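You operate a simulated robot arm through the tools that you are given. There is no shell and no other tool. Be economical: measure what you need, move in short steps, check, and stop when the job is done.

Carry out the task below with a simulated two-armed robot. There is one attempt and no reset: what you move stays moved.

TASK
Stand the simulator on its dock, hold it while switching it on, trim the gain to 500 kN and store.
Fine: the display must read LOAD 500 kN and STORED; leave the simulator on the dock. Set down upright: yellow simulator.

It is judged by the outcome, as a careful person would: the job done as asked, and still so three seconds after it is handed in. It fails if anything else is knocked over, pushed out of place, dropped, spilled or broken.

THE ROBOT
Two 7-joint arms with two-finger parallel grippers on one trunk, on a base that drives. Base frame: it is fixed to the floor where the robot stands at the start and does not move with it; the origin is under the middle of the robot, x ahead of it, y to its left, z up. Readings come in mm, degrees, newtons and seconds.
The left shoulder is at the start at [60, 189, 1253], the right one opposite. With the tool pointing down near the work surface each hand reaches from about 100 to 640 mm from the robot's upright axis, wherever it stands, measured 20 degrees to its own side. Places, roughly: gain knob [500, -600, 1000]; green store button [500, -700, 1000]; simulator lever [500, -100, 1100]; top of the black dock [500, -400, 900]. Payload 3.43 kg a hand.
The TCP of each hand is the grasp point between the finger pads, 30 mm short of the fingertips. In the tool frame z runs along the fingers and y along their closing line. Largest opening 94 mm; finger width 28, thickness 10; the body of the gripper, 50 by 96 mm, starts 55 mm behind the TCP.
Orientation is that of the tool frame in the base frame, as a unit quaternion [w, x, y, z]. With the fingers straight down and closing along the base's y, the tool's x points along the base's -x, its y along +y and its z along -z.

THE INTERFACE
- The arms move only by the tool step_arm. It takes "left_targets", "right_targets" or both (then of equal length, played together; a hand with none holds still); each is a list of rows, each a list of 6 numbers: the shift along the tool's x, y, z in mm, then the turn, a rotation vector about the tool's x, y, z in degrees. In form: [[x, y, z, ax, ay, az], ...]. A call has 1 to 8 rows; each row shifts and turns the commanded pose from where the row before left it, along the tool's axes as they then stand. "left_gripper" and "right_gripper" are, for a hand that has rows, the closure, from 0 (fully open) to 1 (shut), set as the call begins (left out, the last holds). A row lasts 0.2 s, in which the tool goes at most 50 mm and 8.6 degrees; a call with a longer step from one row to the next is refused whole, and so is a gripper value outside its range. A pose out of reach is approached as far as the arm can. The call stops where the force on the tool passes 40 N (or 10 N more than at its start, if that is more) or the arm is blocked; 0.2 s more then pass. The fingers move at their own pace (about 153 mm/s each) and stop on an object; they squeeze with about 44 N. The grip force told is the motor's: it shows also when the fingers shut on nothing. Time passes only in rows, and 0.2 s behind the last, so rows that do not move let the fingers close. It gives the time, the measured TCP pose, the force on the tool (base axes), the opening and the grip force at its end, in the units of the frame above (readings bear some noise), with the torque about the TCP (base axes, N m) and any sound that the robot's microphone picked up.
- Cameras (640 x 400 px; columns grow to the right, rows downward): "scene" is now at [10.9, -29.4, 1807.5]; the picture's right is [-0.42, -0.91, 0.00], its down [-0.71, 0.32, -0.63] and it looks along [0.57, -0.26, -0.78] (base axes); focal length 296 px, centre (320, 200). "left" rides on the left gripper at [76, -14, -102] in its tool frame; the picture's right is [0.18, 0.98, 0.00], its down [-0.75, 0.14, -0.64] and it looks along [-0.63, 0.12, 0.77] (tool axes); focal length 243 px, centre (320, 200). "right" rides on the right gripper at [76, 14, -102] in its tool frame; the picture's right is [-0.18, 0.98, 0.00], its down [-0.75, -0.14, -0.64] and it looks along [-0.63, -0.12, 0.77] (tool axes); focal length 243 px, centre (320, 200). There is no depth. A picture from a camera that has moved, and an enlarged one, comes with that camera's place and axes in the base frame and with its lens. The place of the scene camera against the robot may be out by one fixed shift of up to 12 mm in any direction.
- capture(camera): a new picture of that camera. No time passes.
- lift_body(by): slides the trunk up (or, below 0, down) by that many mm; the arms and the scene camera ride with it, the base frame stays. It gives what a move gives, with no picture.
- roll_base(legs): drives the robot by 1 to 6 legs, each [ahead, left, turn to the left] in mm, mm and degrees, along the robot's own axes; the way and the turn of a leg run together, so that a leg with both is an arc; at most 1500 mm and 180 degrees a leg. The arms and the cameras ride along, it lands a little off, and it stops where it bumps. It gives what a move gives.
- turn_head(pan, tilt): turns the head with the scene camera to pan (to the left, within 86 degrees either way) and tilt (down, from -29 to 69), counted from straight ahead of the robot. It gives what a move gives.
- zoom(camera, box): a new picture of the part [left, top, right, bottom] of that camera's present view, enlarged. No time passes.
- hand_in(): hands the job in; it is judged then, once.

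Work in short steps. Places have to be worked out from the pictures, the camera data and where the tool is seen: move nearer, look again, correct. Check each grasp and each placing, and mend what went wrong. You have 120 turns and 108 pictures in all, those below and enlarged ones among them. Open the grippers and draw the arms clear of the work before you hand the job in, unless the task says otherwise; then end with one line.

The tools are called as name(argument=value, ...) on one line, values as JSON. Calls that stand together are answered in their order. step_arm: Moves the arms, as the interface text tells. Its arguments: {"type":"object","properties":{"left_targets":{"type":"array"},"left_gripper":{"type":"number"},"right_targets":{"type":"array"},"right_gripper":{"type":"number"}},"required":[]} The other tools are called the same way: lift_body (by) slides the trunk up or down; roll_base (legs) drives the base; turn_head (pan, tilt) turns the head that bears the scene camera; capture (camera) takes a picture; zoom (camera, box) takes an enlarged picture of a part of a camera's view; hand_in () hands the job in.

At the start:

```text
clock: 0.0
left_position: [280.8, -54.9, 1284.1]
left_tool_rot: [0.0, 0.0, 1.0, 0.0]
left_contact_force: [-0.4, -0.1, 0.1]
left_torque: [-0.01, -0.02, 0.02]
left_finger_gap: 94.0
left_grip_force: 0.1
right_position: [280.0, -301.8, 1284.2]
right_tool_rot: [0.0, 0.0, 1.0, 0.001]
right_contact_force: [0.2, 0.1, -0.4]
right_torque: [-0.02, -0.02, -0.02]
right_finger_gap: 94.1
right_grip_force: 0.0
trunk travel left (down, up): [-925.0, 65.0]
robot x, y, heading: [-4.9, -0.1, -0.0]
head pan, tilt: [-24.6, 51.0]
```

scene: 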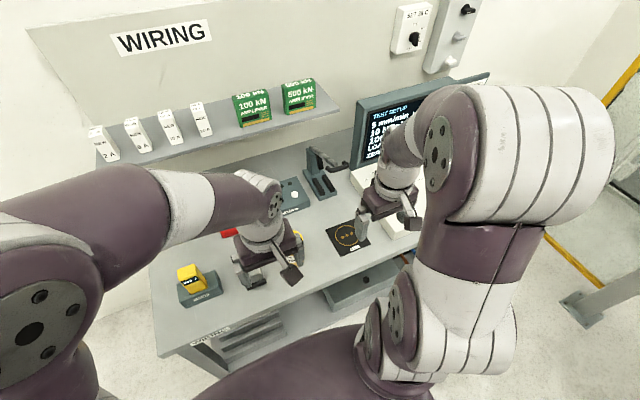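
right: 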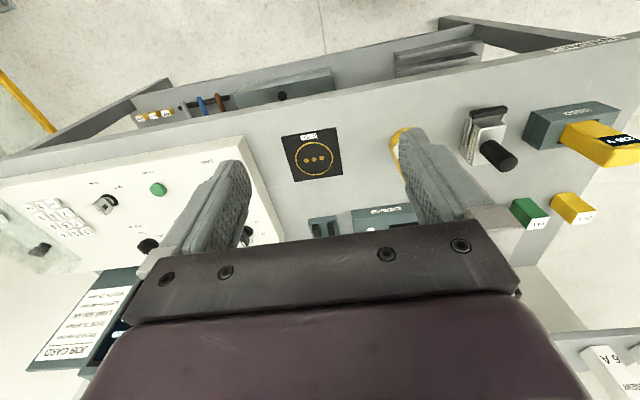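
left: 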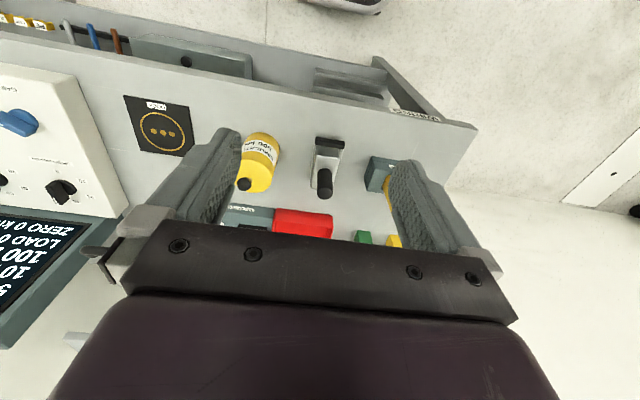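

The yellow cylinder looks like the simulator, with the black dock near it. I take closer looks before moving.

zoom(camera="left", box=[100, 60, 420, 260])

zoom(camera="scene", box=[340, 0, 500, 100])

zoom(camera="right", box=[0, 100, 400, 350])

```text
2.00 times, centred on (260, 160) of left
camera zoom: at [204.1, -70.1, 1387.0], right [-0.18, 0.98, 0.0], down [0.75, 0.14, 0.64], along [0.63, 0.12, -0.77], focal length 485 px, centre (440, 280)
```

zoom: 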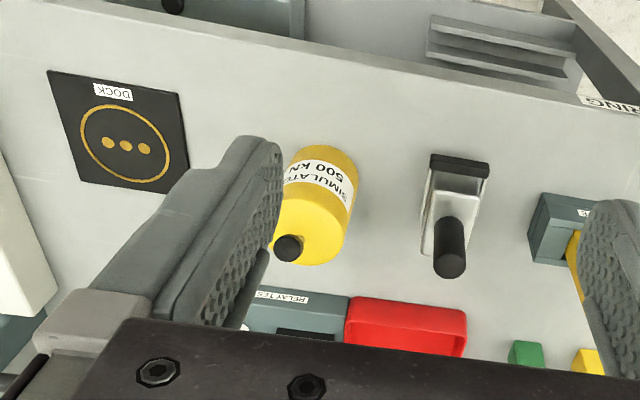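

```text
4.00 times, centred on (420, 50) of scene
camera zoom: at [10.9, -29.4, 1807.5], right [-0.42, -0.91, 0.0], down [-0.71, 0.32, -0.63], along [0.57, -0.26, -0.78], focal length 1183 px, centre (-80, 800)
```

zoom: 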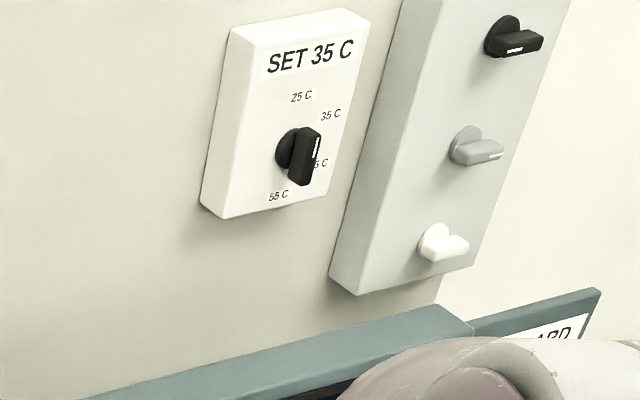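

```text
1.60 times, centred on (200, 225) of right
camera zoom: at [205.0, -289.1, 1387.1], right [0.18, 0.98, 0.0], down [0.75, -0.14, 0.64], along [0.63, -0.12, -0.77], focal length 388 px, centre (512, 160)
```

zoom: 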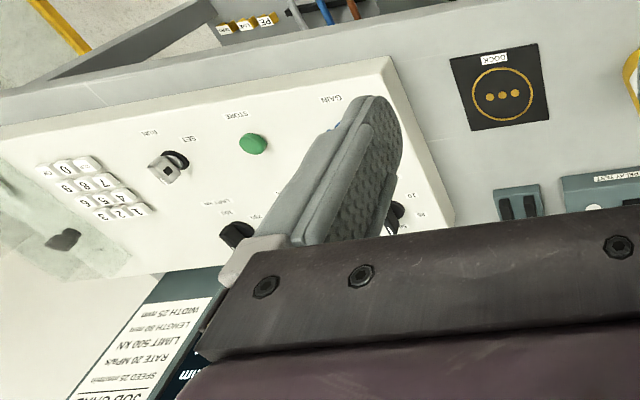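

The simulator (yellow cylinder) stands at about [456,-148], the dock is at about [478,-355], and the gain panel is further to the right. I drive the base 250 mm to the right so both hands can reach, then look again.

roll_base(legs=[[0, -250, 0]])

turn_head(pan=0, tilt=50)

capture(camera="scene")

capture(camera="left")

capture(camera="right")

```text
clock: 1.8
left_position: [280.7, -298.5, 1283.9]
left_tool_rot: [0.0, -0.004, 1.0, -0.001]
left_contact_force: [0.8, -0.1, -0.1]
left_torque: [-0.01, 0.01, 0.02]
left_finger_gap: 94.3
left_grip_force: 0.1
right_position: [283.3, -544.8, 1284.7]
right_tool_rot: [0.0, -0.004, 1.0, 0.0]
right_contact_force: [-0.3, 0.3, 0.4]
right_torque: [0.01, 0.04, -0.01]
right_finger_gap: 94.0
right_grip_force: 0.0
trunk travel left (down, up): [-925.0, 65.0]
robot x, y, heading: [2.3, -245.3, 0.4]
head pan, tilt: [-24.6, 51.0]
```

```text
clock: 2.7
left_position: [283.3, -301.1, 1283.5]
left_tool_rot: [0.0, -0.003, 1.0, 0.0]
left_contact_force: [-0.4, -0.3, 0.5]
left_torque: [0.01, 0.01, 0.0]
left_finger_gap: 94.0
left_grip_force: 0.1
right_position: [283.8, -547.0, 1283.8]
right_tool_rot: [0.0, -0.003, 1.0, 0.0]
right_contact_force: [0.3, 1.0, 0.1]
right_torque: [-0.02, -0.03, 0.0]
right_finger_gap: 93.8
right_grip_force: 0.1
trunk travel left (down, up): [-925.0, 65.0]
robot x, y, heading: [-1.0, -247.3, 0.6]
head pan, tilt: [0.0, 50.0]
```

```text
101 pictures are left
camera scene: at [19.6, -244.9, 1808.9], right [0.01, -1.0, 0.0], down [-0.77, 0.0, -0.64], along [0.64, 0.0, -0.77], focal length 296 px, centre (320, 200)
```

scene: 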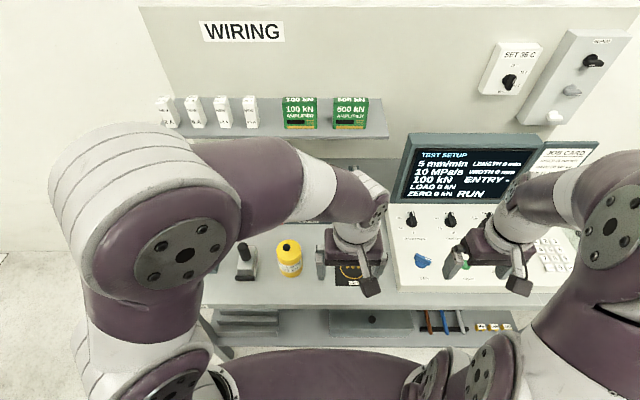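

```text
100 pictures are left
camera left: at [205.5, -315.6, 1387.0], right [-0.19, 0.98, 0.0], down [0.75, 0.15, 0.64], along [0.63, 0.12, -0.77], focal length 243 px, centre (320, 200)
```

left: 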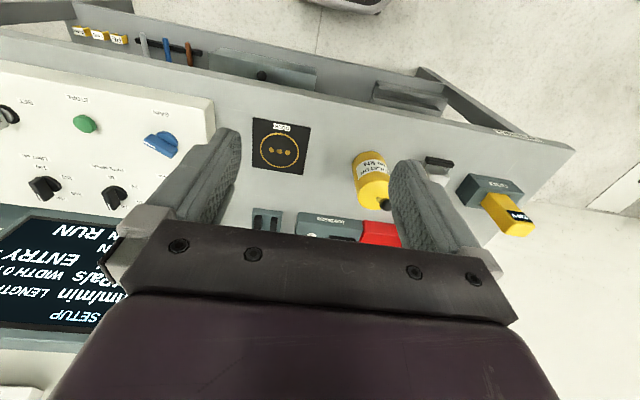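

```text
99 pictures are left
camera right: at [207.9, -534.6, 1387.0], right [0.18, 0.98, 0.0], down [0.75, -0.14, 0.64], along [0.63, -0.11, -0.77], focal length 243 px, centre (320, 200)
```

right: 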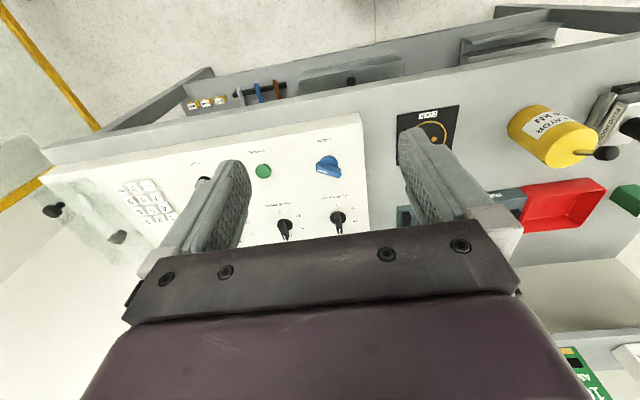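

Both arms now reach. Next I zoom in on the simulator, the display and the gain/store area.

zoom(camera="scene", box=[220, 220, 380, 320])

zoom(camera="scene", box=[390, 130, 598, 260])

zoom(camera="left", box=[0, 60, 224, 200])

zoom(camera="right", box=[480, 70, 640, 170])

```text
4.00 times, centred on (300, 270) of scene
camera zoom: at [19.6, -244.9, 1808.9], right [0.01, -1.0, 0.0], down [-0.77, 0.0, -0.64], along [0.64, 0.0, -0.77], focal length 1183 px, centre (400, -80)
```

zoom: 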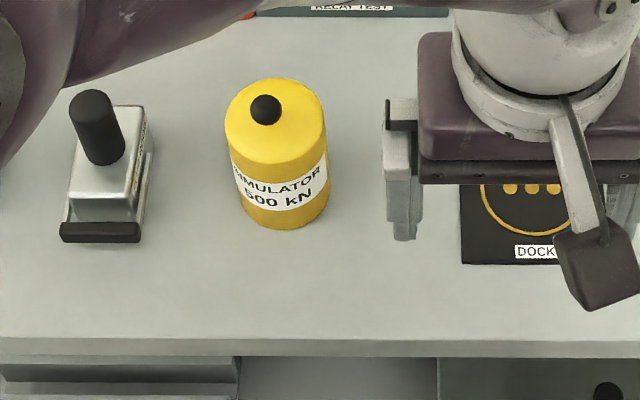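

```text
3.08 times, centred on (494, 195) of scene
camera zoom: at [19.6, -244.9, 1808.9], right [0.01, -1.0, 0.0], down [-0.77, 0.0, -0.64], along [0.64, 0.0, -0.77], focal length 910 px, centre (-215, 215)
```

zoom: 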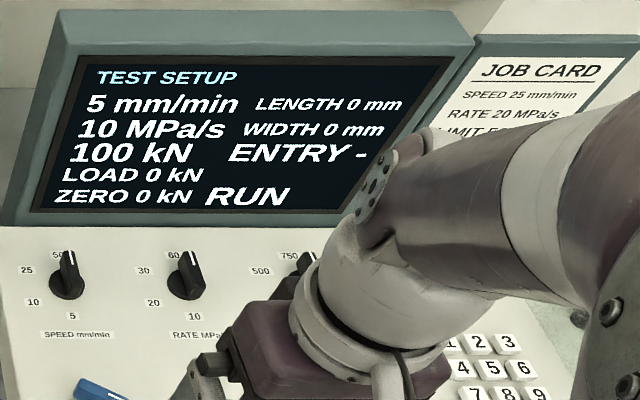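

```text
2.86 times, centred on (112, 130) of left
camera zoom: at [205.5, -315.6, 1387.0], right [-0.19, 0.98, 0.0], down [0.75, 0.15, 0.64], along [0.63, 0.12, -0.77], focal length 693 px, centre (914, 400)
```

zoom: 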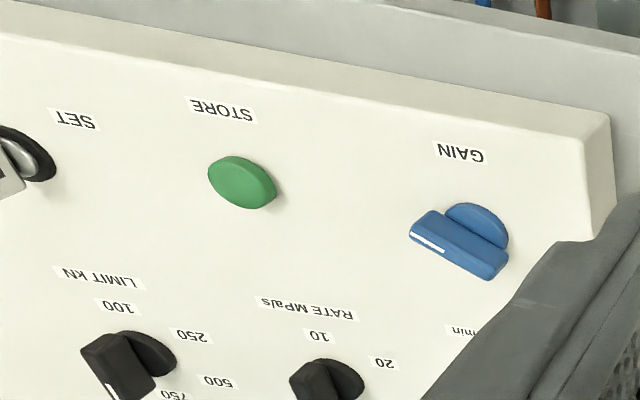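

```text
4.00 times, centred on (560, 120) of right
camera zoom: at [207.9, -534.6, 1387.0], right [0.18, 0.98, 0.0], down [0.75, -0.14, 0.64], along [0.63, -0.11, -0.77], focal length 970 px, centre (-640, 520)
```

zoom: 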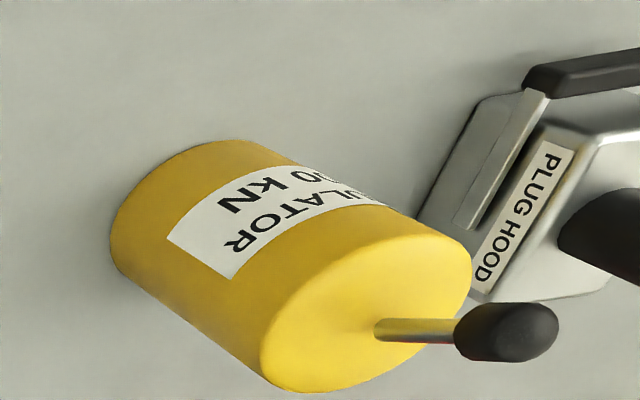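

The lever on top of the simulator leans toward the robot, and the display shows LOAD 0. My plan is to grip the body with the left hand tilted about 60° from the front, so the lever stays free for the right hand. First I move the left hand to a staging pose and tilt it.

step_arm(left_targets=[[-14, 30, 20, 0, 0, 0], [-14, 30, 20, 0, 0, 0], [-14, 30, 20, 0, 0, 0], [-14, 30, 20, 0, 0, 0], [-14, 30, 20, 0, 0, 0]], left_gripper=0)

step_arm(left_targets=[[0, 0, 0, 0, -7.5, 0], [0, 0, 0, 0, -7.5, 0], [0, 0, 0, 0, -7.5, 0], [0, 0, 0, 0, -7.5, 0], [0, 0, 0, 0, -7.5, 0], [0, 0, 0, 0, -7.5, 0], [0, 0, 0, 0, -7.5, 0], [0, 0, 0, 0, -7.5, 0]])

capture(camera="scene")

capture(camera="left")

```text
clock: 3.9
left_position: [351.9, -150.3, 1183.0]
left_tool_rot: [0.0, -0.004, 1.0, -0.001]
left_contact_force: [-0.1, -0.1, 0.0]
left_torque: [-0.01, 0.01, -0.01]
left_finger_gap: 94.1
left_grip_force: 0.1
right_position: [285.4, -545.8, 1283.9]
right_tool_rot: [-0.001, -0.004, 1.0, 0.0]
right_contact_force: [-0.1, 1.0, 0.3]
right_torque: [-0.03, 0.01, 0.04]
right_finger_gap: 94.2
right_grip_force: 0.0
trunk travel left (down, up): [-925.0, 65.0]
robot x, y, heading: [1.8, -247.0, 0.3]
head pan, tilt: [0.0, 50.0]
```

```text
clock: 5.7
left_position: [350.5, -141.8, 1181.7]
left_tool_rot: [0.444, -0.001, 0.896, 0.024]
left_contact_force: [1.2, -0.6, -0.8]
left_torque: [0.02, 0.01, 0.03]
left_finger_gap: 93.8
left_grip_force: 0.1
left hand out of reach, approached as far as the arm can: row 4, 5
right_position: [284.2, -547.4, 1284.3]
right_tool_rot: [0.0, -0.003, 1.0, 0.0]
right_contact_force: [0.3, -0.3, -0.5]
right_torque: [0.02, 0.01, 0.02]
right_finger_gap: 94.2
right_grip_force: 0.1
trunk travel left (down, up): [-925.0, 65.0]
robot x, y, heading: [3.3, -245.5, 0.5]
head pan, tilt: [0.0, 50.0]
```

```text
94 pictures are left
camera scene: at [20.1, -244.1, 1808.9], right [0.01, -1.0, 0.0], down [-0.77, -0.01, -0.64], along [0.64, 0.0, -0.77], focal length 296 px, centre (320, 200)
```

scene: 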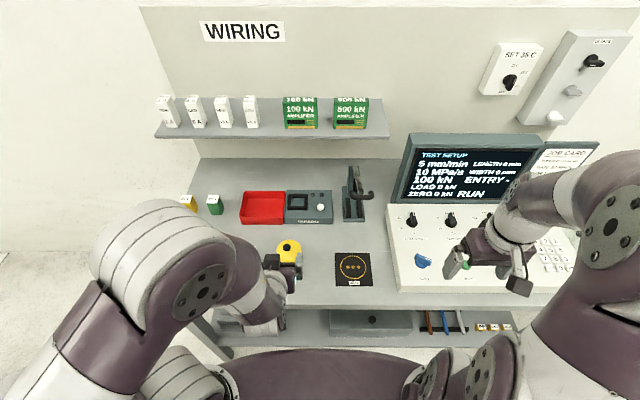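

```text
93 pictures are left
camera left: at [222.8, -159.4, 1183.7], right [-0.14, 0.99, -0.11], down [-0.06, 0.1, 0.99], along [0.99, 0.14, 0.04], focal length 243 px, centre (320, 200)
```

left: 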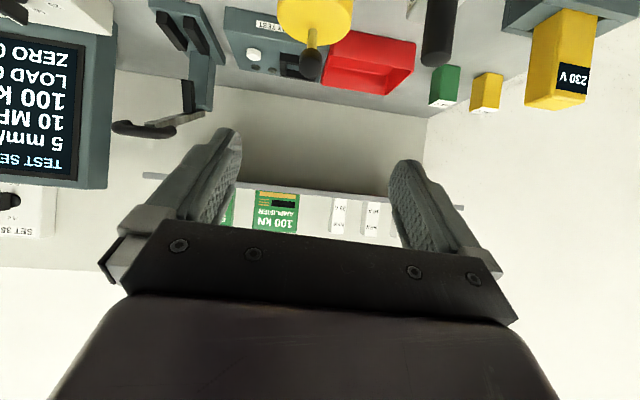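

The hand is tilted about 53°. I zoom on the simulator and dock to locate both.

zoom(camera="scene", box=[240, 210, 400, 310])

zoom(camera="right", box=[400, 70, 640, 220])

zoom(camera="left", box=[240, 0, 400, 100])

```text
4.00 times, centred on (320, 260) of scene
camera zoom: at [20.1, -244.1, 1808.9], right [0.01, -1.0, 0.0], down [-0.77, -0.01, -0.64], along [0.64, 0.0, -0.77], focal length 1183 px, centre (320, -40)
```

zoom: 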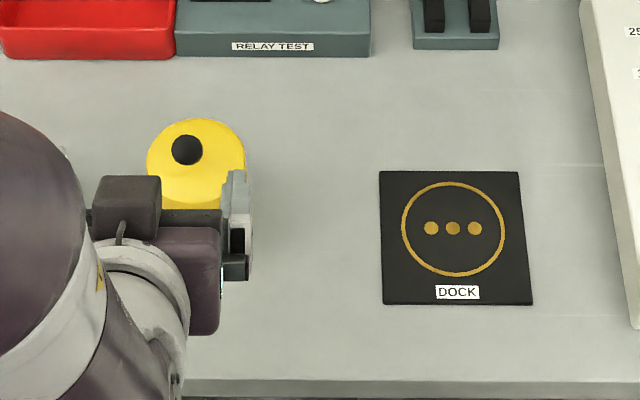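

```text
2.67 times, centred on (520, 145) of right
camera zoom: at [208.2, -534.0, 1387.1], right [0.18, 0.98, 0.0], down [0.75, -0.14, 0.64], along [0.63, -0.11, -0.77], focal length 647 px, centre (-213, 347)
```

zoom: 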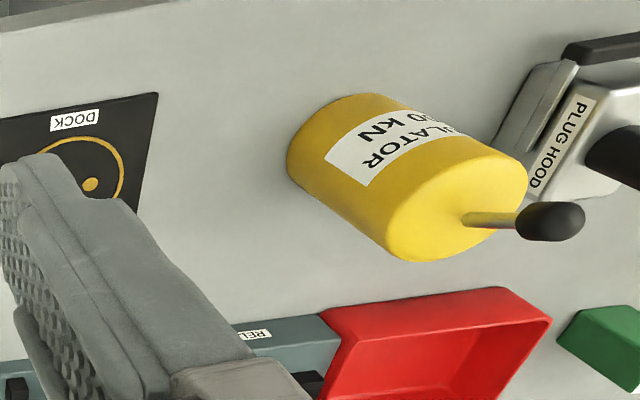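

```text
4.00 times, centred on (320, 50) of left
camera zoom: at [222.8, -159.4, 1183.7], right [-0.14, 0.99, -0.11], down [-0.06, 0.1, 0.99], along [0.99, 0.14, 0.04], focal length 970 px, centre (320, 800)
```

zoom: 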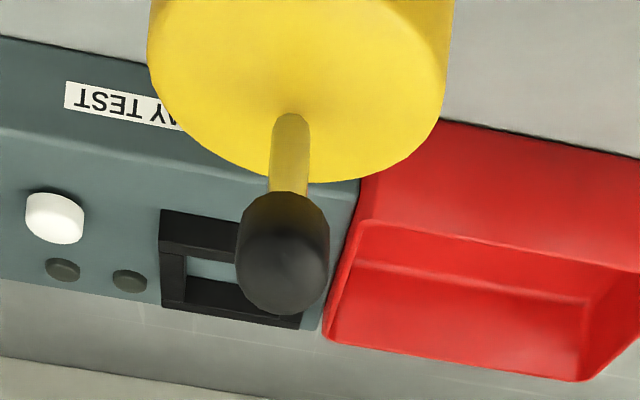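

Triangulated positions: simulator top centre about [469,-152,1029], lever tip about [459,-150,1065], dock centre about [482,-357,902]. I move the left hand to a pre-grasp about 100 mm short of the body.

step_arm(left_targets=[[27, -5.4, 31.5, 0, 0, 0], [27, -5.4, 31.5, 0, 0, 0], [27, -5.4, 31.5, 0, 0, 0], [27, -5.4, 31.5, 0, 0, 0]])

capture(camera="left")

```text
clock: 6.7
left_position: [413.6, -178.0, 1039.4]
left_tool_rot: [0.442, 0.0, 0.897, 0.027]
left_contact_force: [-0.1, 0.0, 0.4]
left_torque: [0.01, 0.02, 0.0]
left_finger_gap: 94.2
left_grip_force: 0.0
left hand out of reach, approached as far as the arm can: row 2, 3, 4
right_position: [286.0, -548.0, 1282.7]
right_tool_rot: [-0.001, -0.003, 1.0, 0.0]
right_contact_force: [1.1, -0.4, -0.9]
right_torque: [-0.02, 0.03, -0.01]
right_finger_gap: 93.8
right_grip_force: 0.0
trunk travel left (down, up): [-925.0, 65.0]
robot x, y, heading: [-0.1, -243.7, 0.4]
head pan, tilt: [0.0, 50.0]
```

```text
89 pictures are left
camera left: at [285.7, -196.0, 1042.1], right [-0.14, 0.99, -0.1], down [-0.05, 0.09, 0.99], along [0.99, 0.14, 0.04], focal length 243 px, centre (320, 200)
```

left: 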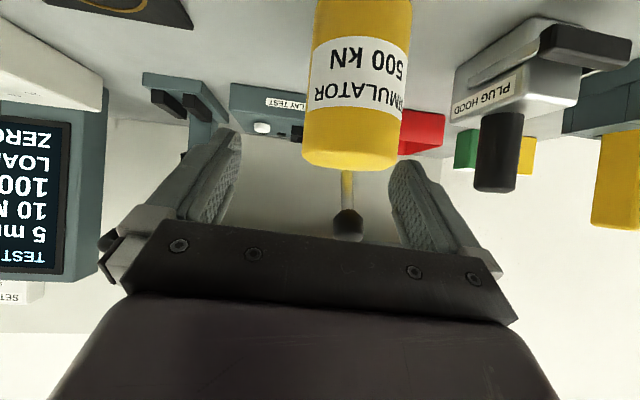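

The arm limits the tilt to about 53°, and the fingers are close to the body at the wrong y. I back off, shift to +y, then lower the trunk to ease the wrist.

step_arm(left_targets=[[0, 12, -40, 0, 0, 0], [0, 12, -40, 0, 0, 0]])

lift_body(by=-120)

capture(camera="left")

```text
clock: 7.3
left_position: [358.1, -167.8, 1103.5]
left_tool_rot: [0.442, -0.002, 0.896, 0.026]
left_contact_force: [-0.7, -0.6, -0.2]
left_torque: [0.0, 0.01, -0.02]
left_finger_gap: 94.0
left_grip_force: 0.1
left hand out of reach, approached as far as the arm can: row 1, 2
right_position: [281.9, -546.6, 1285.1]
right_tool_rot: [0.0, -0.003, 1.0, 0.0]
right_contact_force: [0.2, -0.8, -0.2]
right_torque: [0.02, -0.02, 0.0]
right_finger_gap: 94.0
right_grip_force: 0.1
trunk travel left (down, up): [-925.0, 65.0]
robot x, y, heading: [0.5, -246.0, 0.4]
head pan, tilt: [0.0, 50.0]
```

```text
clock: 8.8
left_position: [360.6, -168.6, 982.8]
left_tool_rot: [0.443, -0.002, 0.896, 0.026]
left_contact_force: [0.2, 0.1, 0.4]
left_torque: [-0.02, -0.02, 0.03]
left_finger_gap: 93.8
left_grip_force: 0.0
right_position: [282.9, -547.5, 1164.9]
right_tool_rot: [0.001, -0.003, 1.0, 0.001]
right_contact_force: [0.3, -0.1, 0.5]
right_torque: [-0.02, 0.0, 0.03]
right_finger_gap: 93.8
right_grip_force: 0.2
trunk travel left (down, up): [-805.0, 185.0]
robot x, y, heading: [2.6, -244.9, 0.5]
head pan, tilt: [0.0, 50.0]
```

```text
88 pictures are left
camera left: at [232.1, -186.7, 984.4], right [-0.14, 0.99, -0.1], down [-0.05, 0.09, 0.99], along [0.99, 0.14, 0.04], focal length 243 px, centre (320, 200)
```

left: 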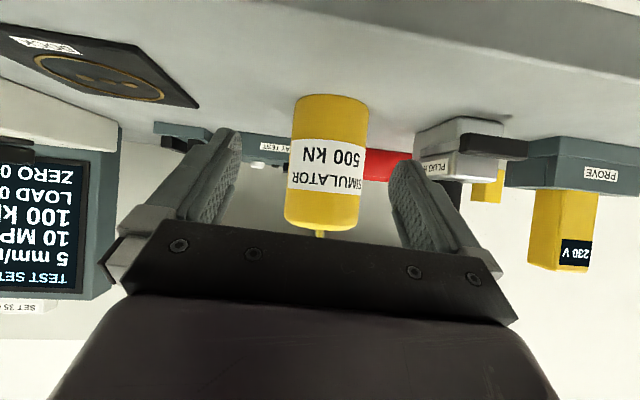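

The fingers straddle the view and the body is centred slightly to the side. I go to a near pre-grasp and check tracking now that the trunk is lower.

step_arm(left_targets=[[-4, 6.2, 22, 0, 0, 0], [-4, 6.2, 22, 0, 0, 0]])

capture(camera="left")

```text
clock: 9.4
left_position: [400.0, -153.8, 962.9]
left_tool_rot: [0.441, -0.002, 0.897, 0.027]
left_contact_force: [0.6, 0.3, 0.7]
left_torque: [0.02, -0.01, 0.02]
left_finger_gap: 94.2
left_grip_force: 0.0
right_position: [283.9, -546.5, 1163.3]
right_tool_rot: [0.0, -0.004, 1.0, 0.0]
right_contact_force: [-0.5, 0.8, 0.5]
right_torque: [0.01, 0.02, 0.03]
right_finger_gap: 94.0
right_grip_force: 0.1
trunk travel left (down, up): [-805.0, 185.0]
robot x, y, heading: [0.3, -247.9, 0.4]
head pan, tilt: [0.0, 50.0]
```

```text
87 pictures are left
camera left: at [272.4, -172.0, 964.6], right [-0.14, 0.99, -0.1], down [-0.05, 0.09, 0.99], along [0.99, 0.14, 0.04], focal length 243 px, centre (320, 200)
```

left: 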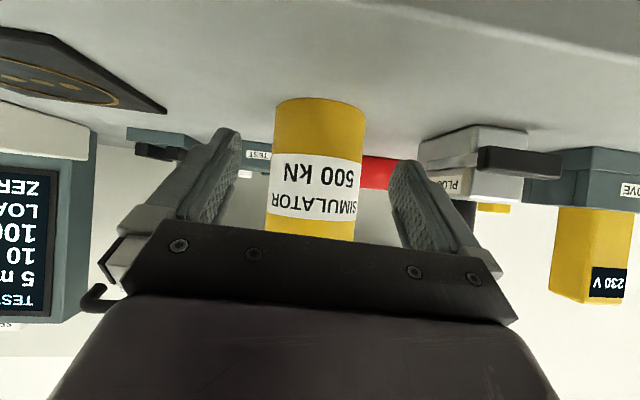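

Centred within a few mm. I advance horizontally onto the body to about [457,-150,956].

step_arm(left_targets=[[-14.5, 1.3, 25, 0, 0, 0], [-14.5, 1.3, 25, 0, 0, 0]])

capture(camera="left")

capture(camera="scene")

```text
clock: 10.0
left_position: [456.2, -150.3, 955.9]
left_tool_rot: [0.443, -0.002, 0.896, 0.026]
left_contact_force: [-0.1, -0.7, 0.6]
left_torque: [0.0, -0.01, -0.01]
left_finger_gap: 94.0
left_grip_force: 0.0
right_position: [285.3, -546.4, 1163.7]
right_tool_rot: [0.0, -0.003, 1.0, 0.0]
right_contact_force: [-0.4, -0.7, -0.3]
right_torque: [0.0, 0.02, 0.0]
right_finger_gap: 93.7
right_grip_force: 0.1
trunk travel left (down, up): [-805.0, 185.0]
robot x, y, heading: [0.3, -247.5, 0.5]
head pan, tilt: [0.0, 50.0]
```

```text
86 pictures are left
camera left: at [329.6, -167.9, 957.9], right [-0.14, 0.99, -0.1], down [-0.05, 0.1, 0.99], along [0.99, 0.14, 0.04], focal length 243 px, centre (320, 200)
```

left: 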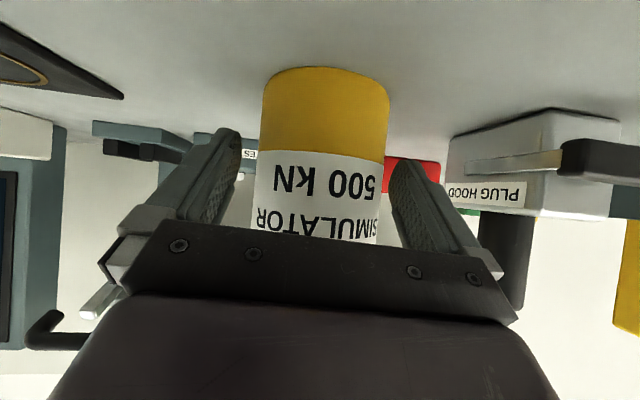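

```text
85 pictures are left
camera scene: at [20.9, -243.6, 1688.9], right [0.01, -1.0, 0.0], down [-0.77, -0.01, -0.64], along [0.64, 0.0, -0.77], focal length 296 px, centre (320, 200)
```

scene: 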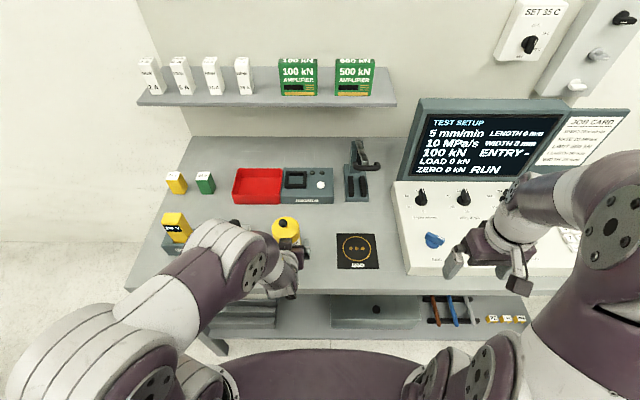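

The body lies between the fingers, about 3 mm toward +y. I nudge over and close.

step_arm(left_targets=[[0, 3, 0, 0, 0, 0]])

step_arm(left_targets=[[0, 0, 0, 0, 0, 0], [0, 0, 0, 0, 0, 0], [0, 0, 0, 0, 0, 0]], left_gripper=1)

zoom(camera="scene", box=[220, 190, 380, 290])

```text
clock: 10.4
left_position: [457.4, -146.9, 956.1]
left_tool_rot: [0.442, -0.001, 0.896, 0.027]
left_contact_force: [0.0, 0.3, -1.1]
left_torque: [0.0, 0.03, -0.01]
left_finger_gap: 94.1
left_grip_force: 0.0
right_position: [283.6, -546.5, 1164.4]
right_tool_rot: [-0.001, -0.003, 1.0, 0.0]
right_contact_force: [0.3, -0.4, -0.5]
right_torque: [0.02, 0.0, 0.02]
right_finger_gap: 94.0
right_grip_force: 0.1
trunk travel left (down, up): [-805.0, 185.0]
robot x, y, heading: [2.0, -243.8, 0.3]
head pan, tilt: [0.0, 50.0]
```

```text
clock: 11.2
left_position: [455.5, -147.6, 956.6]
left_tool_rot: [0.443, -0.002, 0.896, 0.027]
left_contact_force: [-0.8, -0.9, -0.3]
left_torque: [-0.13, -0.03, 0.0]
left_finger_gap: 76.1
left_grip_force: 43.1
right_position: [283.1, -546.5, 1164.4]
right_tool_rot: [0.0, -0.003, 1.0, -0.001]
right_contact_force: [-0.4, -0.1, -0.4]
right_torque: [0.02, -0.01, -0.01]
right_finger_gap: 94.1
right_grip_force: 0.2
trunk travel left (down, up): [-805.0, 185.0]
robot x, y, heading: [2.1, -245.7, 0.4]
head pan, tilt: [0.0, 50.0]
```

```text
4.00 times, centred on (300, 240) of scene
camera zoom: at [19.9, -243.8, 1688.9], right [0.01, -1.0, 0.0], down [-0.77, -0.01, -0.64], along [0.64, 0.0, -0.77], focal length 1183 px, centre (400, 40)
```

zoom: 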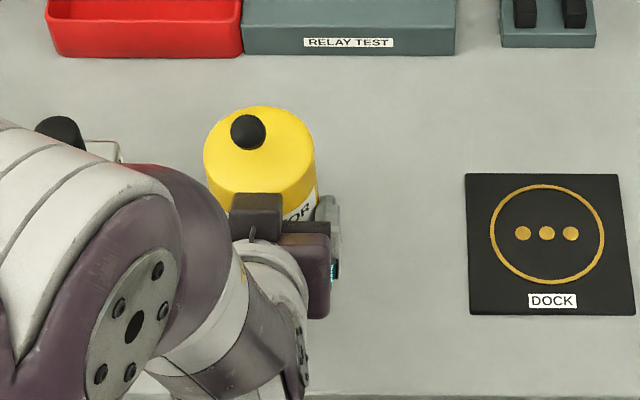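

Gripped at 76 mm with 43 N. I lift 30 mm straight up and check.

step_arm(left_targets=[[-12, 0.6, -9, 0, 0, 0], [-12, 0.6, -9, 0, 0, 0]])

zoom(camera="scene", box=[220, 190, 380, 290])

capture(camera="left")

```text
clock: 11.8
left_position: [455.2, -147.8, 987.1]
left_tool_rot: [0.442, -0.002, 0.897, 0.026]
left_contact_force: [-0.1, -0.2, -3.9]
left_torque: [0.0, 0.07, -0.01]
left_finger_gap: 75.7
left_grip_force: 44.3
right_position: [283.5, -546.1, 1164.7]
right_tool_rot: [0.001, -0.003, 1.0, 0.0]
right_contact_force: [0.1, -0.2, -0.3]
right_torque: [0.0, 0.0, -0.03]
right_finger_gap: 93.8
right_grip_force: 0.1
trunk travel left (down, up): [-805.0, 185.0]
robot x, y, heading: [-1.7, -244.8, 0.3]
head pan, tilt: [0.0, 50.0]
```

```text
4.00 times, centred on (300, 240) of scene
camera zoom: at [19.4, -243.6, 1688.9], right [0.01, -1.0, 0.0], down [-0.77, -0.01, -0.64], along [0.64, 0.0, -0.77], focal length 1183 px, centre (400, 40)
```

zoom: 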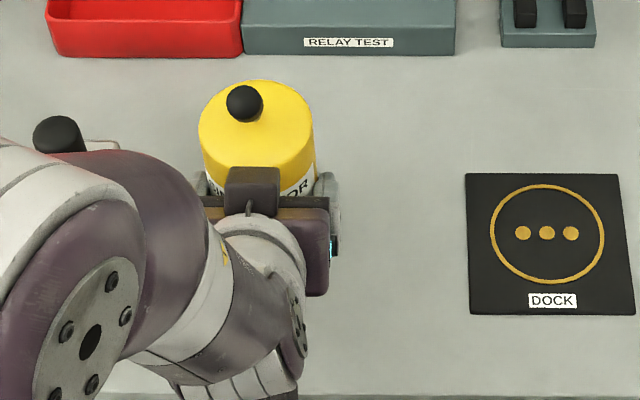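

```text
82 pictures are left
camera left: at [328.6, -165.4, 988.2], right [-0.14, 0.99, -0.1], down [-0.05, 0.1, 0.99], along [0.99, 0.14, 0.04], focal length 243 px, centre (320, 200)
```

left: 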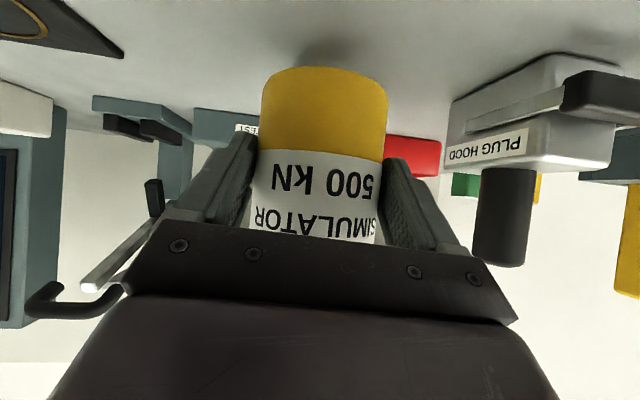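

Lift is good (3.9 N weight, upright). The dock is 17 mm ahead and 206 mm to the right of the simulator, so I carry it over at this height.

step_arm(left_targets=[[-2.9, -41.2, 0.8, 0, 0, 0], [-2.9, -41.2, 0.8, 0, 0, 0], [-2.9, -41.2, 0.8, 0, 0, 0], [-2.9, -41.2, 0.8, 0, 0, 0], [-2.9, -41.2, 0.8, 0, 0, 0]])

zoom(camera="scene", box=[280, 190, 440, 290])

capture(camera="left")

```text
clock: 13.0
left_position: [473.9, -357.0, 986.4]
left_tool_rot: [0.442, -0.001, 0.896, 0.027]
left_contact_force: [0.2, -0.7, -5.5]
left_torque: [-0.01, 0.06, 0.03]
left_finger_gap: 75.7
left_grip_force: 44.0
right_position: [284.8, -546.8, 1163.4]
right_tool_rot: [-0.001, -0.003, 1.0, 0.001]
right_contact_force: [0.6, -0.4, -0.7]
right_torque: [0.04, 0.01, -0.01]
right_finger_gap: 93.9
right_grip_force: 0.0
trunk travel left (down, up): [-805.0, 185.0]
robot x, y, heading: [-3.5, -246.6, 0.2]
head pan, tilt: [0.0, 50.0]
```

```text
4.00 times, centred on (360, 240) of scene
camera zoom: at [20.6, -245.8, 1688.9], right [0.01, -1.0, 0.0], down [-0.77, 0.0, -0.64], along [0.64, 0.01, -0.77], focal length 1183 px, centre (160, 40)
```

zoom: 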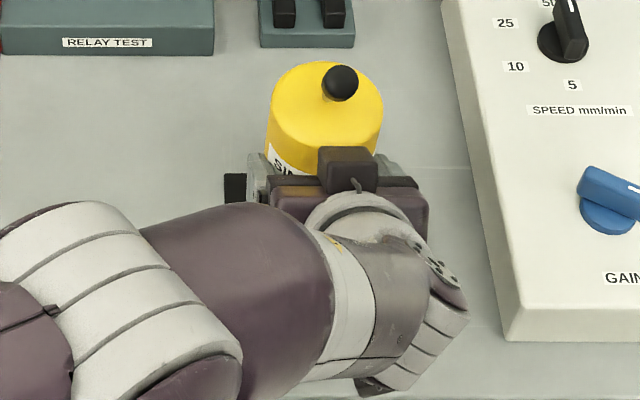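

```text
80 pictures are left
camera left: at [346.5, -374.7, 987.6], right [-0.14, 0.99, -0.1], down [-0.05, 0.09, 0.99], along [0.99, 0.14, 0.04], focal length 243 px, centre (320, 200)
```

left: 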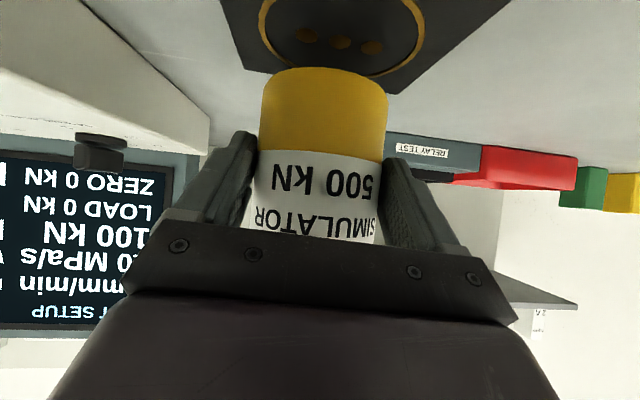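

Slightly past the dock centre: left camera and readings suggest +4–5 mm in y. I correct this and descend most of the way.

step_arm(left_targets=[[1, 4.5, 0, 0, 0, 0], [8, -0.4, 6, 0, 0, 0], [6, -0.3, 4.5, 0, 0, 0]])

capture(camera="left")

```text
clock: 13.8
left_position: [473.0, -349.9, 967.8]
left_tool_rot: [0.443, -0.002, 0.896, 0.026]
left_contact_force: [0.3, 0.7, -4.7]
left_torque: [-0.04, 0.12, -0.01]
left_finger_gap: 75.9
left_grip_force: 43.5
right_position: [284.4, -547.6, 1163.6]
right_tool_rot: [0.0, -0.003, 1.0, 0.0]
right_contact_force: [-0.2, -0.2, -1.1]
right_torque: [0.02, 0.0, 0.0]
right_finger_gap: 94.0
right_grip_force: 0.1
trunk travel left (down, up): [-805.0, 185.0]
robot x, y, heading: [4.5, -243.4, 0.5]
head pan, tilt: [0.0, 50.0]
```

```text
79 pictures are left
camera left: at [345.6, -367.5, 970.1], right [-0.14, 0.99, -0.1], down [-0.05, 0.1, 0.99], along [0.99, 0.14, 0.04], focal length 243 px, centre (320, 200)
```

left: 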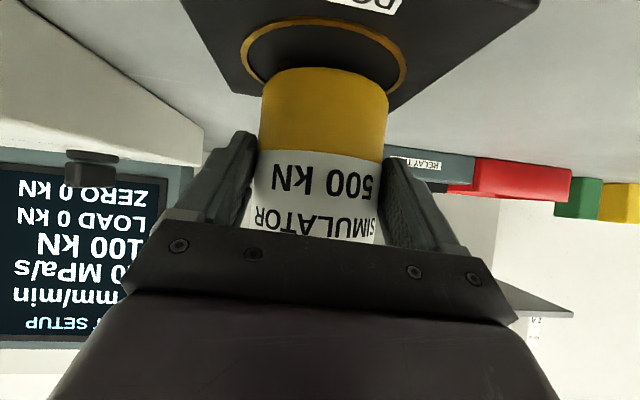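

In the left view the ring's near edge and the cylinder's near edge suggest the simulator sits about 10 mm too far ahead. I shift back 9 mm and look again before lowering.

step_arm(left_targets=[[5.4, 0, -7.2, 0, 0, 0]])

zoom(camera="left", box=[200, 0, 440, 150])

capture(camera="right")

```text
clock: 14.2
left_position: [463.5, -349.4, 969.5]
left_tool_rot: [0.442, -0.003, 0.897, 0.027]
left_contact_force: [-0.4, -0.2, -4.4]
left_torque: [0.0, 0.1, 0.02]
left_finger_gap: 75.6
left_grip_force: 43.9
right_position: [282.8, -546.6, 1162.9]
right_tool_rot: [0.0, -0.004, 1.0, 0.0]
right_contact_force: [0.5, 0.2, 0.1]
right_torque: [-0.02, 0.0, -0.01]
right_finger_gap: 94.0
right_grip_force: 0.0
trunk travel left (down, up): [-805.0, 185.0]
robot x, y, heading: [-0.9, -249.0, 0.3]
head pan, tilt: [0.0, 50.0]
```

```text
2.67 times, centred on (320, 75) of left
camera zoom: at [336.5, -368.1, 970.1], right [-0.14, 0.99, -0.1], down [-0.05, 0.09, 0.99], along [0.99, 0.14, 0.04], focal length 647 px, centre (320, 533)
```

zoom: 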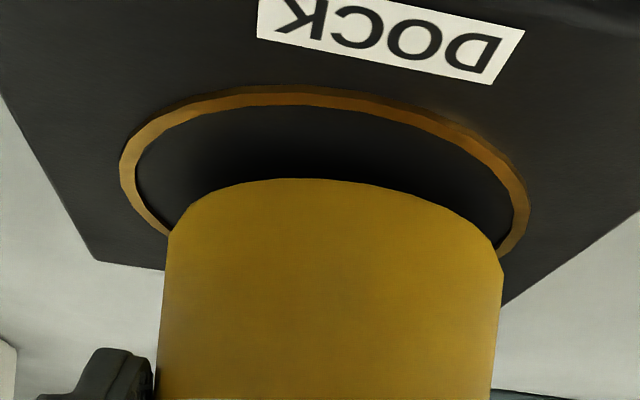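

```text
77 pictures are left
camera right: at [207.9, -534.0, 1267.1], right [0.18, 0.98, 0.0], down [0.75, -0.14, 0.64], along [0.63, -0.11, -0.77], focal length 243 px, centre (320, 200)
```

right: 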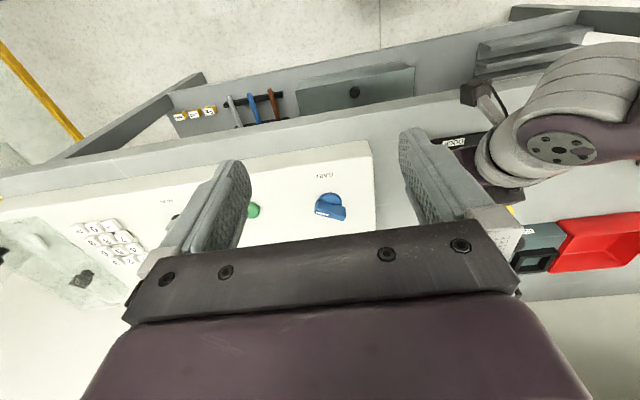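

Solving from this view, the ring centre is at about (488,-353) and the cylinder at about (492,-350). I shift (-5,-2.5) and lower about 7 mm.

step_arm(left_targets=[[3, -2.5, -4, 0, 0, 0], [2.4, -0.1, 1.8, 0, 0, 0], [2.4, -0.1, 1.8, 0, 0, 0], [1.6, -0.1, 1.2, 0, 0, 0]])

zoom(camera="left", box=[200, 0, 440, 150])

```text
clock: 15.2
left_position: [459.1, -352.6, 963.2]
left_tool_rot: [0.445, -0.003, 0.895, 0.025]
left_contact_force: [1.4, 1.1, 10.3]
left_torque: [-0.31, 0.03, 0.05]
left_finger_gap: 75.3
left_grip_force: 43.8
right_position: [283.4, -547.0, 1165.5]
right_tool_rot: [0.0, -0.003, 1.0, -0.001]
right_contact_force: [-0.7, 0.9, 0.6]
right_torque: [-0.01, 0.03, -0.02]
right_finger_gap: 94.0
right_grip_force: 0.1
trunk travel left (down, up): [-805.0, 185.0]
robot x, y, heading: [2.6, -243.9, 0.4]
head pan, tilt: [0.0, 50.0]
```

```text
2.67 times, centred on (320, 75) of left
camera zoom: at [332.0, -370.0, 963.7], right [-0.14, 0.98, -0.11], down [-0.06, 0.1, 0.99], along [0.99, 0.14, 0.04], focal length 647 px, centre (320, 533)
```

zoom: 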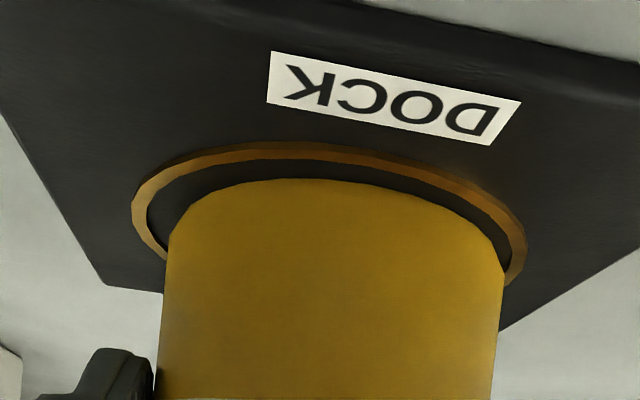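

Contact with the dock (10 N up), and the body is centred in the ring. I open slightly so it settles flat, level the roll by about 2.4°, and look.

step_arm(left_targets=[[0, 0, 0, 0, 0, 0], [0, 0, 0, 0, 0, 0]], left_gripper=0.08)

step_arm(left_targets=[[0, 0, 0, 1.55, 0, -1.9], [0, 0, 0, 0, 0, 0]])

capture(camera="left")

capture(camera="scene")

```text
clock: 15.8
left_position: [458.7, -351.3, 959.5]
left_tool_rot: [0.442, -0.002, 0.896, 0.026]
left_contact_force: [0.4, -0.2, 0.2]
left_torque: [-0.02, 0.03, -0.03]
left_finger_gap: 86.5
left_grip_force: 0.0
right_position: [282.5, -547.3, 1164.0]
right_tool_rot: [0.0, -0.004, 1.0, 0.0]
right_contact_force: [0.4, 0.2, 0.5]
right_torque: [-0.02, 0.01, -0.01]
right_finger_gap: 94.1
right_grip_force: 0.2
trunk travel left (down, up): [-805.0, 185.0]
robot x, y, heading: [1.9, -247.4, 0.2]
head pan, tilt: [0.0, 50.0]
```

```text
clock: 16.4
left_position: [457.5, -350.9, 960.7]
left_tool_rot: [0.443, -0.01, 0.896, 0.006]
left_contact_force: [-0.3, 0.1, 0.0]
left_torque: [0.01, -0.01, -0.01]
left_finger_gap: 86.5
left_grip_force: 0.0
right_position: [283.8, -547.0, 1164.5]
right_tool_rot: [0.001, -0.003, 1.0, 0.0]
right_contact_force: [0.8, 0.0, -0.3]
right_torque: [-0.02, 0.0, 0.07]
right_finger_gap: 94.1
right_grip_force: 0.1
trunk travel left (down, up): [-805.0, 185.0]
robot x, y, heading: [-0.2, -240.8, 0.4]
head pan, tilt: [0.0, 50.0]
```

```text
75 pictures are left
camera left: at [331.3, -369.3, 962.0], right [-0.14, 0.98, -0.14], down [-0.06, 0.14, 0.99], along [0.99, 0.14, 0.04], focal length 243 px, centre (320, 200)
```

left: 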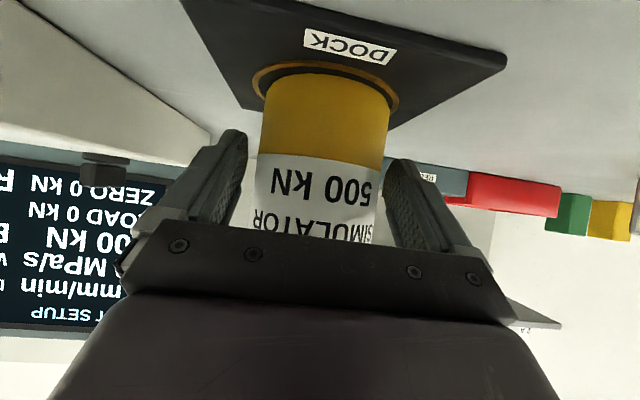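

```text
74 pictures are left
camera scene: at [19.6, -244.0, 1688.9], right [0.01, -1.0, 0.0], down [-0.77, -0.01, -0.64], along [0.64, 0.0, -0.77], focal length 296 px, centre (320, 200)
```

scene: 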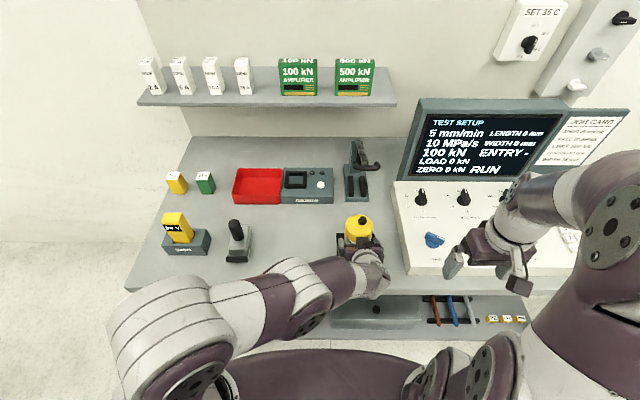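

The simulator stands flat in the ring and the hand is level. I re-grip to hold it.

step_arm(left_targets=[[0, 0, 0, 0, 0, 0], [0, 0, 0, 0, 0, 0], [0, 0, 0, 0, 0, 0]], left_gripper=1)

zoom(camera="scene", box=[310, 190, 406, 250])

zoom(camera="right", box=[400, 60, 640, 210])

```text
clock: 17.2
left_position: [459.4, -351.8, 958.4]
left_tool_rot: [0.443, -0.01, 0.897, 0.006]
left_contact_force: [0.2, -1.3, -0.6]
left_torque: [0.01, -0.07, -0.03]
left_finger_gap: 75.3
left_grip_force: 44.2
right_position: [284.1, -546.9, 1164.1]
right_tool_rot: [0.001, -0.004, 1.0, 0.001]
right_contact_force: [-0.2, 0.0, -0.1]
right_torque: [-0.02, 0.03, 0.0]
right_finger_gap: 94.2
right_grip_force: 0.1
trunk travel left (down, up): [-805.0, 185.0]
robot x, y, heading: [-0.4, -246.6, 0.5]
head pan, tilt: [0.0, 50.0]
```

```text
6.67 times, centred on (358, 220) of scene
camera zoom: at [19.9, -244.0, 1688.9], right [0.01, -1.0, 0.0], down [-0.77, -0.01, -0.64], along [0.64, 0.0, -0.77], focal length 1972 px, centre (67, 67)
```

zoom: 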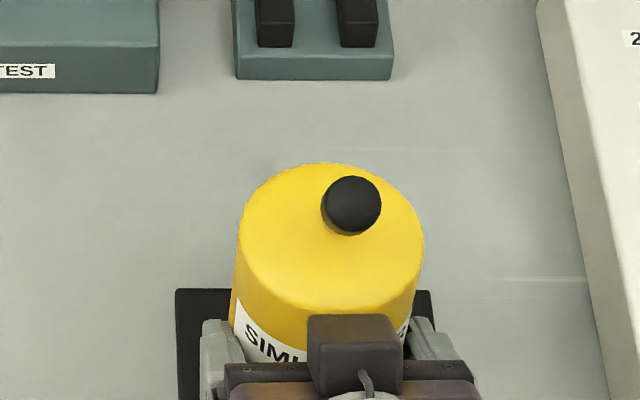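

```text
2.67 times, centred on (520, 135) of right
camera zoom: at [208.0, -534.0, 1267.1], right [0.18, 0.98, 0.0], down [0.75, -0.14, 0.64], along [0.63, -0.11, -0.77], focal length 647 px, centre (-213, 373)
```

zoom: 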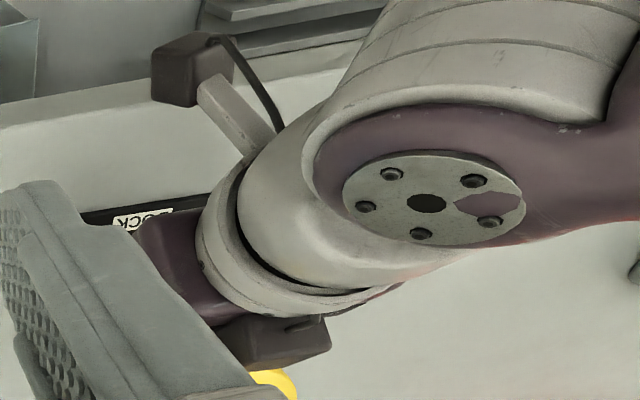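

Held at 75 mm on the dock. The lever tip is at about [473,-355,1060], leaning toward the robot. I bring the right hand ahead over the panel, then left above the lever at a safe height.

step_arm(right_targets=[[-47, 0, -3, 0, 0, 0], [-47, 0, -3, 0, 0, 0], [-47, 0, -3, 0, 0, 0], [-47, 0, -3, 0, 0, 0]], right_gripper=0)

step_arm(right_targets=[[0, 40, 0, 0, 0, 0], [0, 40, 0, 0, 0, 0]])

capture(camera="right")

capture(camera="scene")

```text
clock: 18.2
left_position: [460.2, -352.6, 958.1]
left_tool_rot: [0.443, -0.011, 0.896, 0.006]
left_contact_force: [2.4, -0.3, -0.3]
left_torque: [0.0, 0.24, -0.03]
left_finger_gap: 75.1
left_grip_force: 44.0
right_position: [470.4, -543.4, 1168.3]
right_tool_rot: [-0.001, -0.004, 1.0, 0.0]
right_contact_force: [0.0, -0.7, 0.3]
right_torque: [-0.06, 0.02, 0.01]
right_finger_gap: 93.9
right_grip_force: 0.0
right hand out of reach, approached as far as the arm can: row 4
trunk travel left (down, up): [-805.0, 185.0]
robot x, y, heading: [1.1, -244.4, 0.3]
head pan, tilt: [0.0, 50.0]
```

```text
clock: 18.8
left_position: [458.1, -350.7, 959.7]
left_tool_rot: [0.443, -0.011, 0.897, 0.006]
left_contact_force: [-1.2, 2.6, 1.9]
left_torque: [-0.04, 0.15, -0.02]
left_finger_gap: 75.2
left_grip_force: 44.2
right_position: [467.2, -462.7, 1169.6]
right_tool_rot: [0.0, -0.003, 1.0, 0.0]
right_contact_force: [0.5, 0.3, 0.6]
right_torque: [-0.05, 0.02, -0.04]
right_finger_gap: 93.9
right_grip_force: 0.0
trunk travel left (down, up): [-805.0, 185.0]
robot x, y, heading: [-0.5, -246.1, 0.3]
head pan, tilt: [0.0, 50.0]
```

```text
71 pictures are left
camera right: at [391.7, -449.9, 1272.0], right [0.18, 0.98, 0.0], down [0.75, -0.14, 0.64], along [0.63, -0.11, -0.77], focal length 243 px, centre (320, 200)
```

right: 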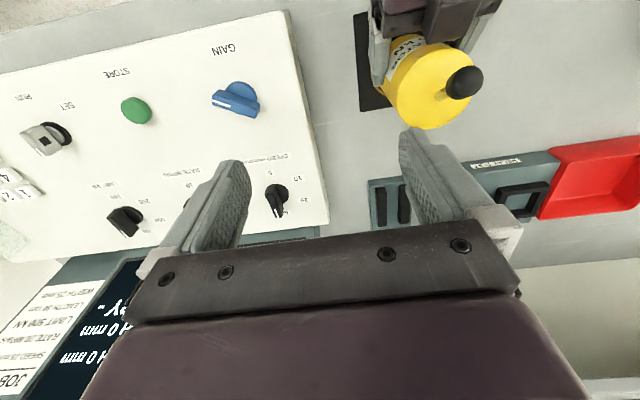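

```text
70 pictures are left
camera scene: at [19.7, -242.8, 1688.9], right [0.01, -1.0, 0.0], down [-0.77, -0.01, -0.64], along [0.64, 0.0, -0.77], focal length 296 px, centre (320, 200)
```

scene: 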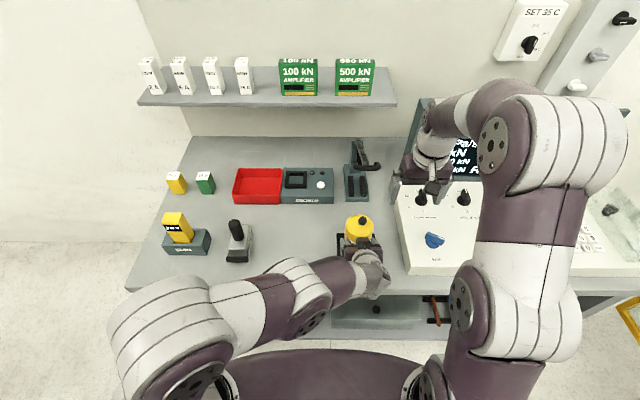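

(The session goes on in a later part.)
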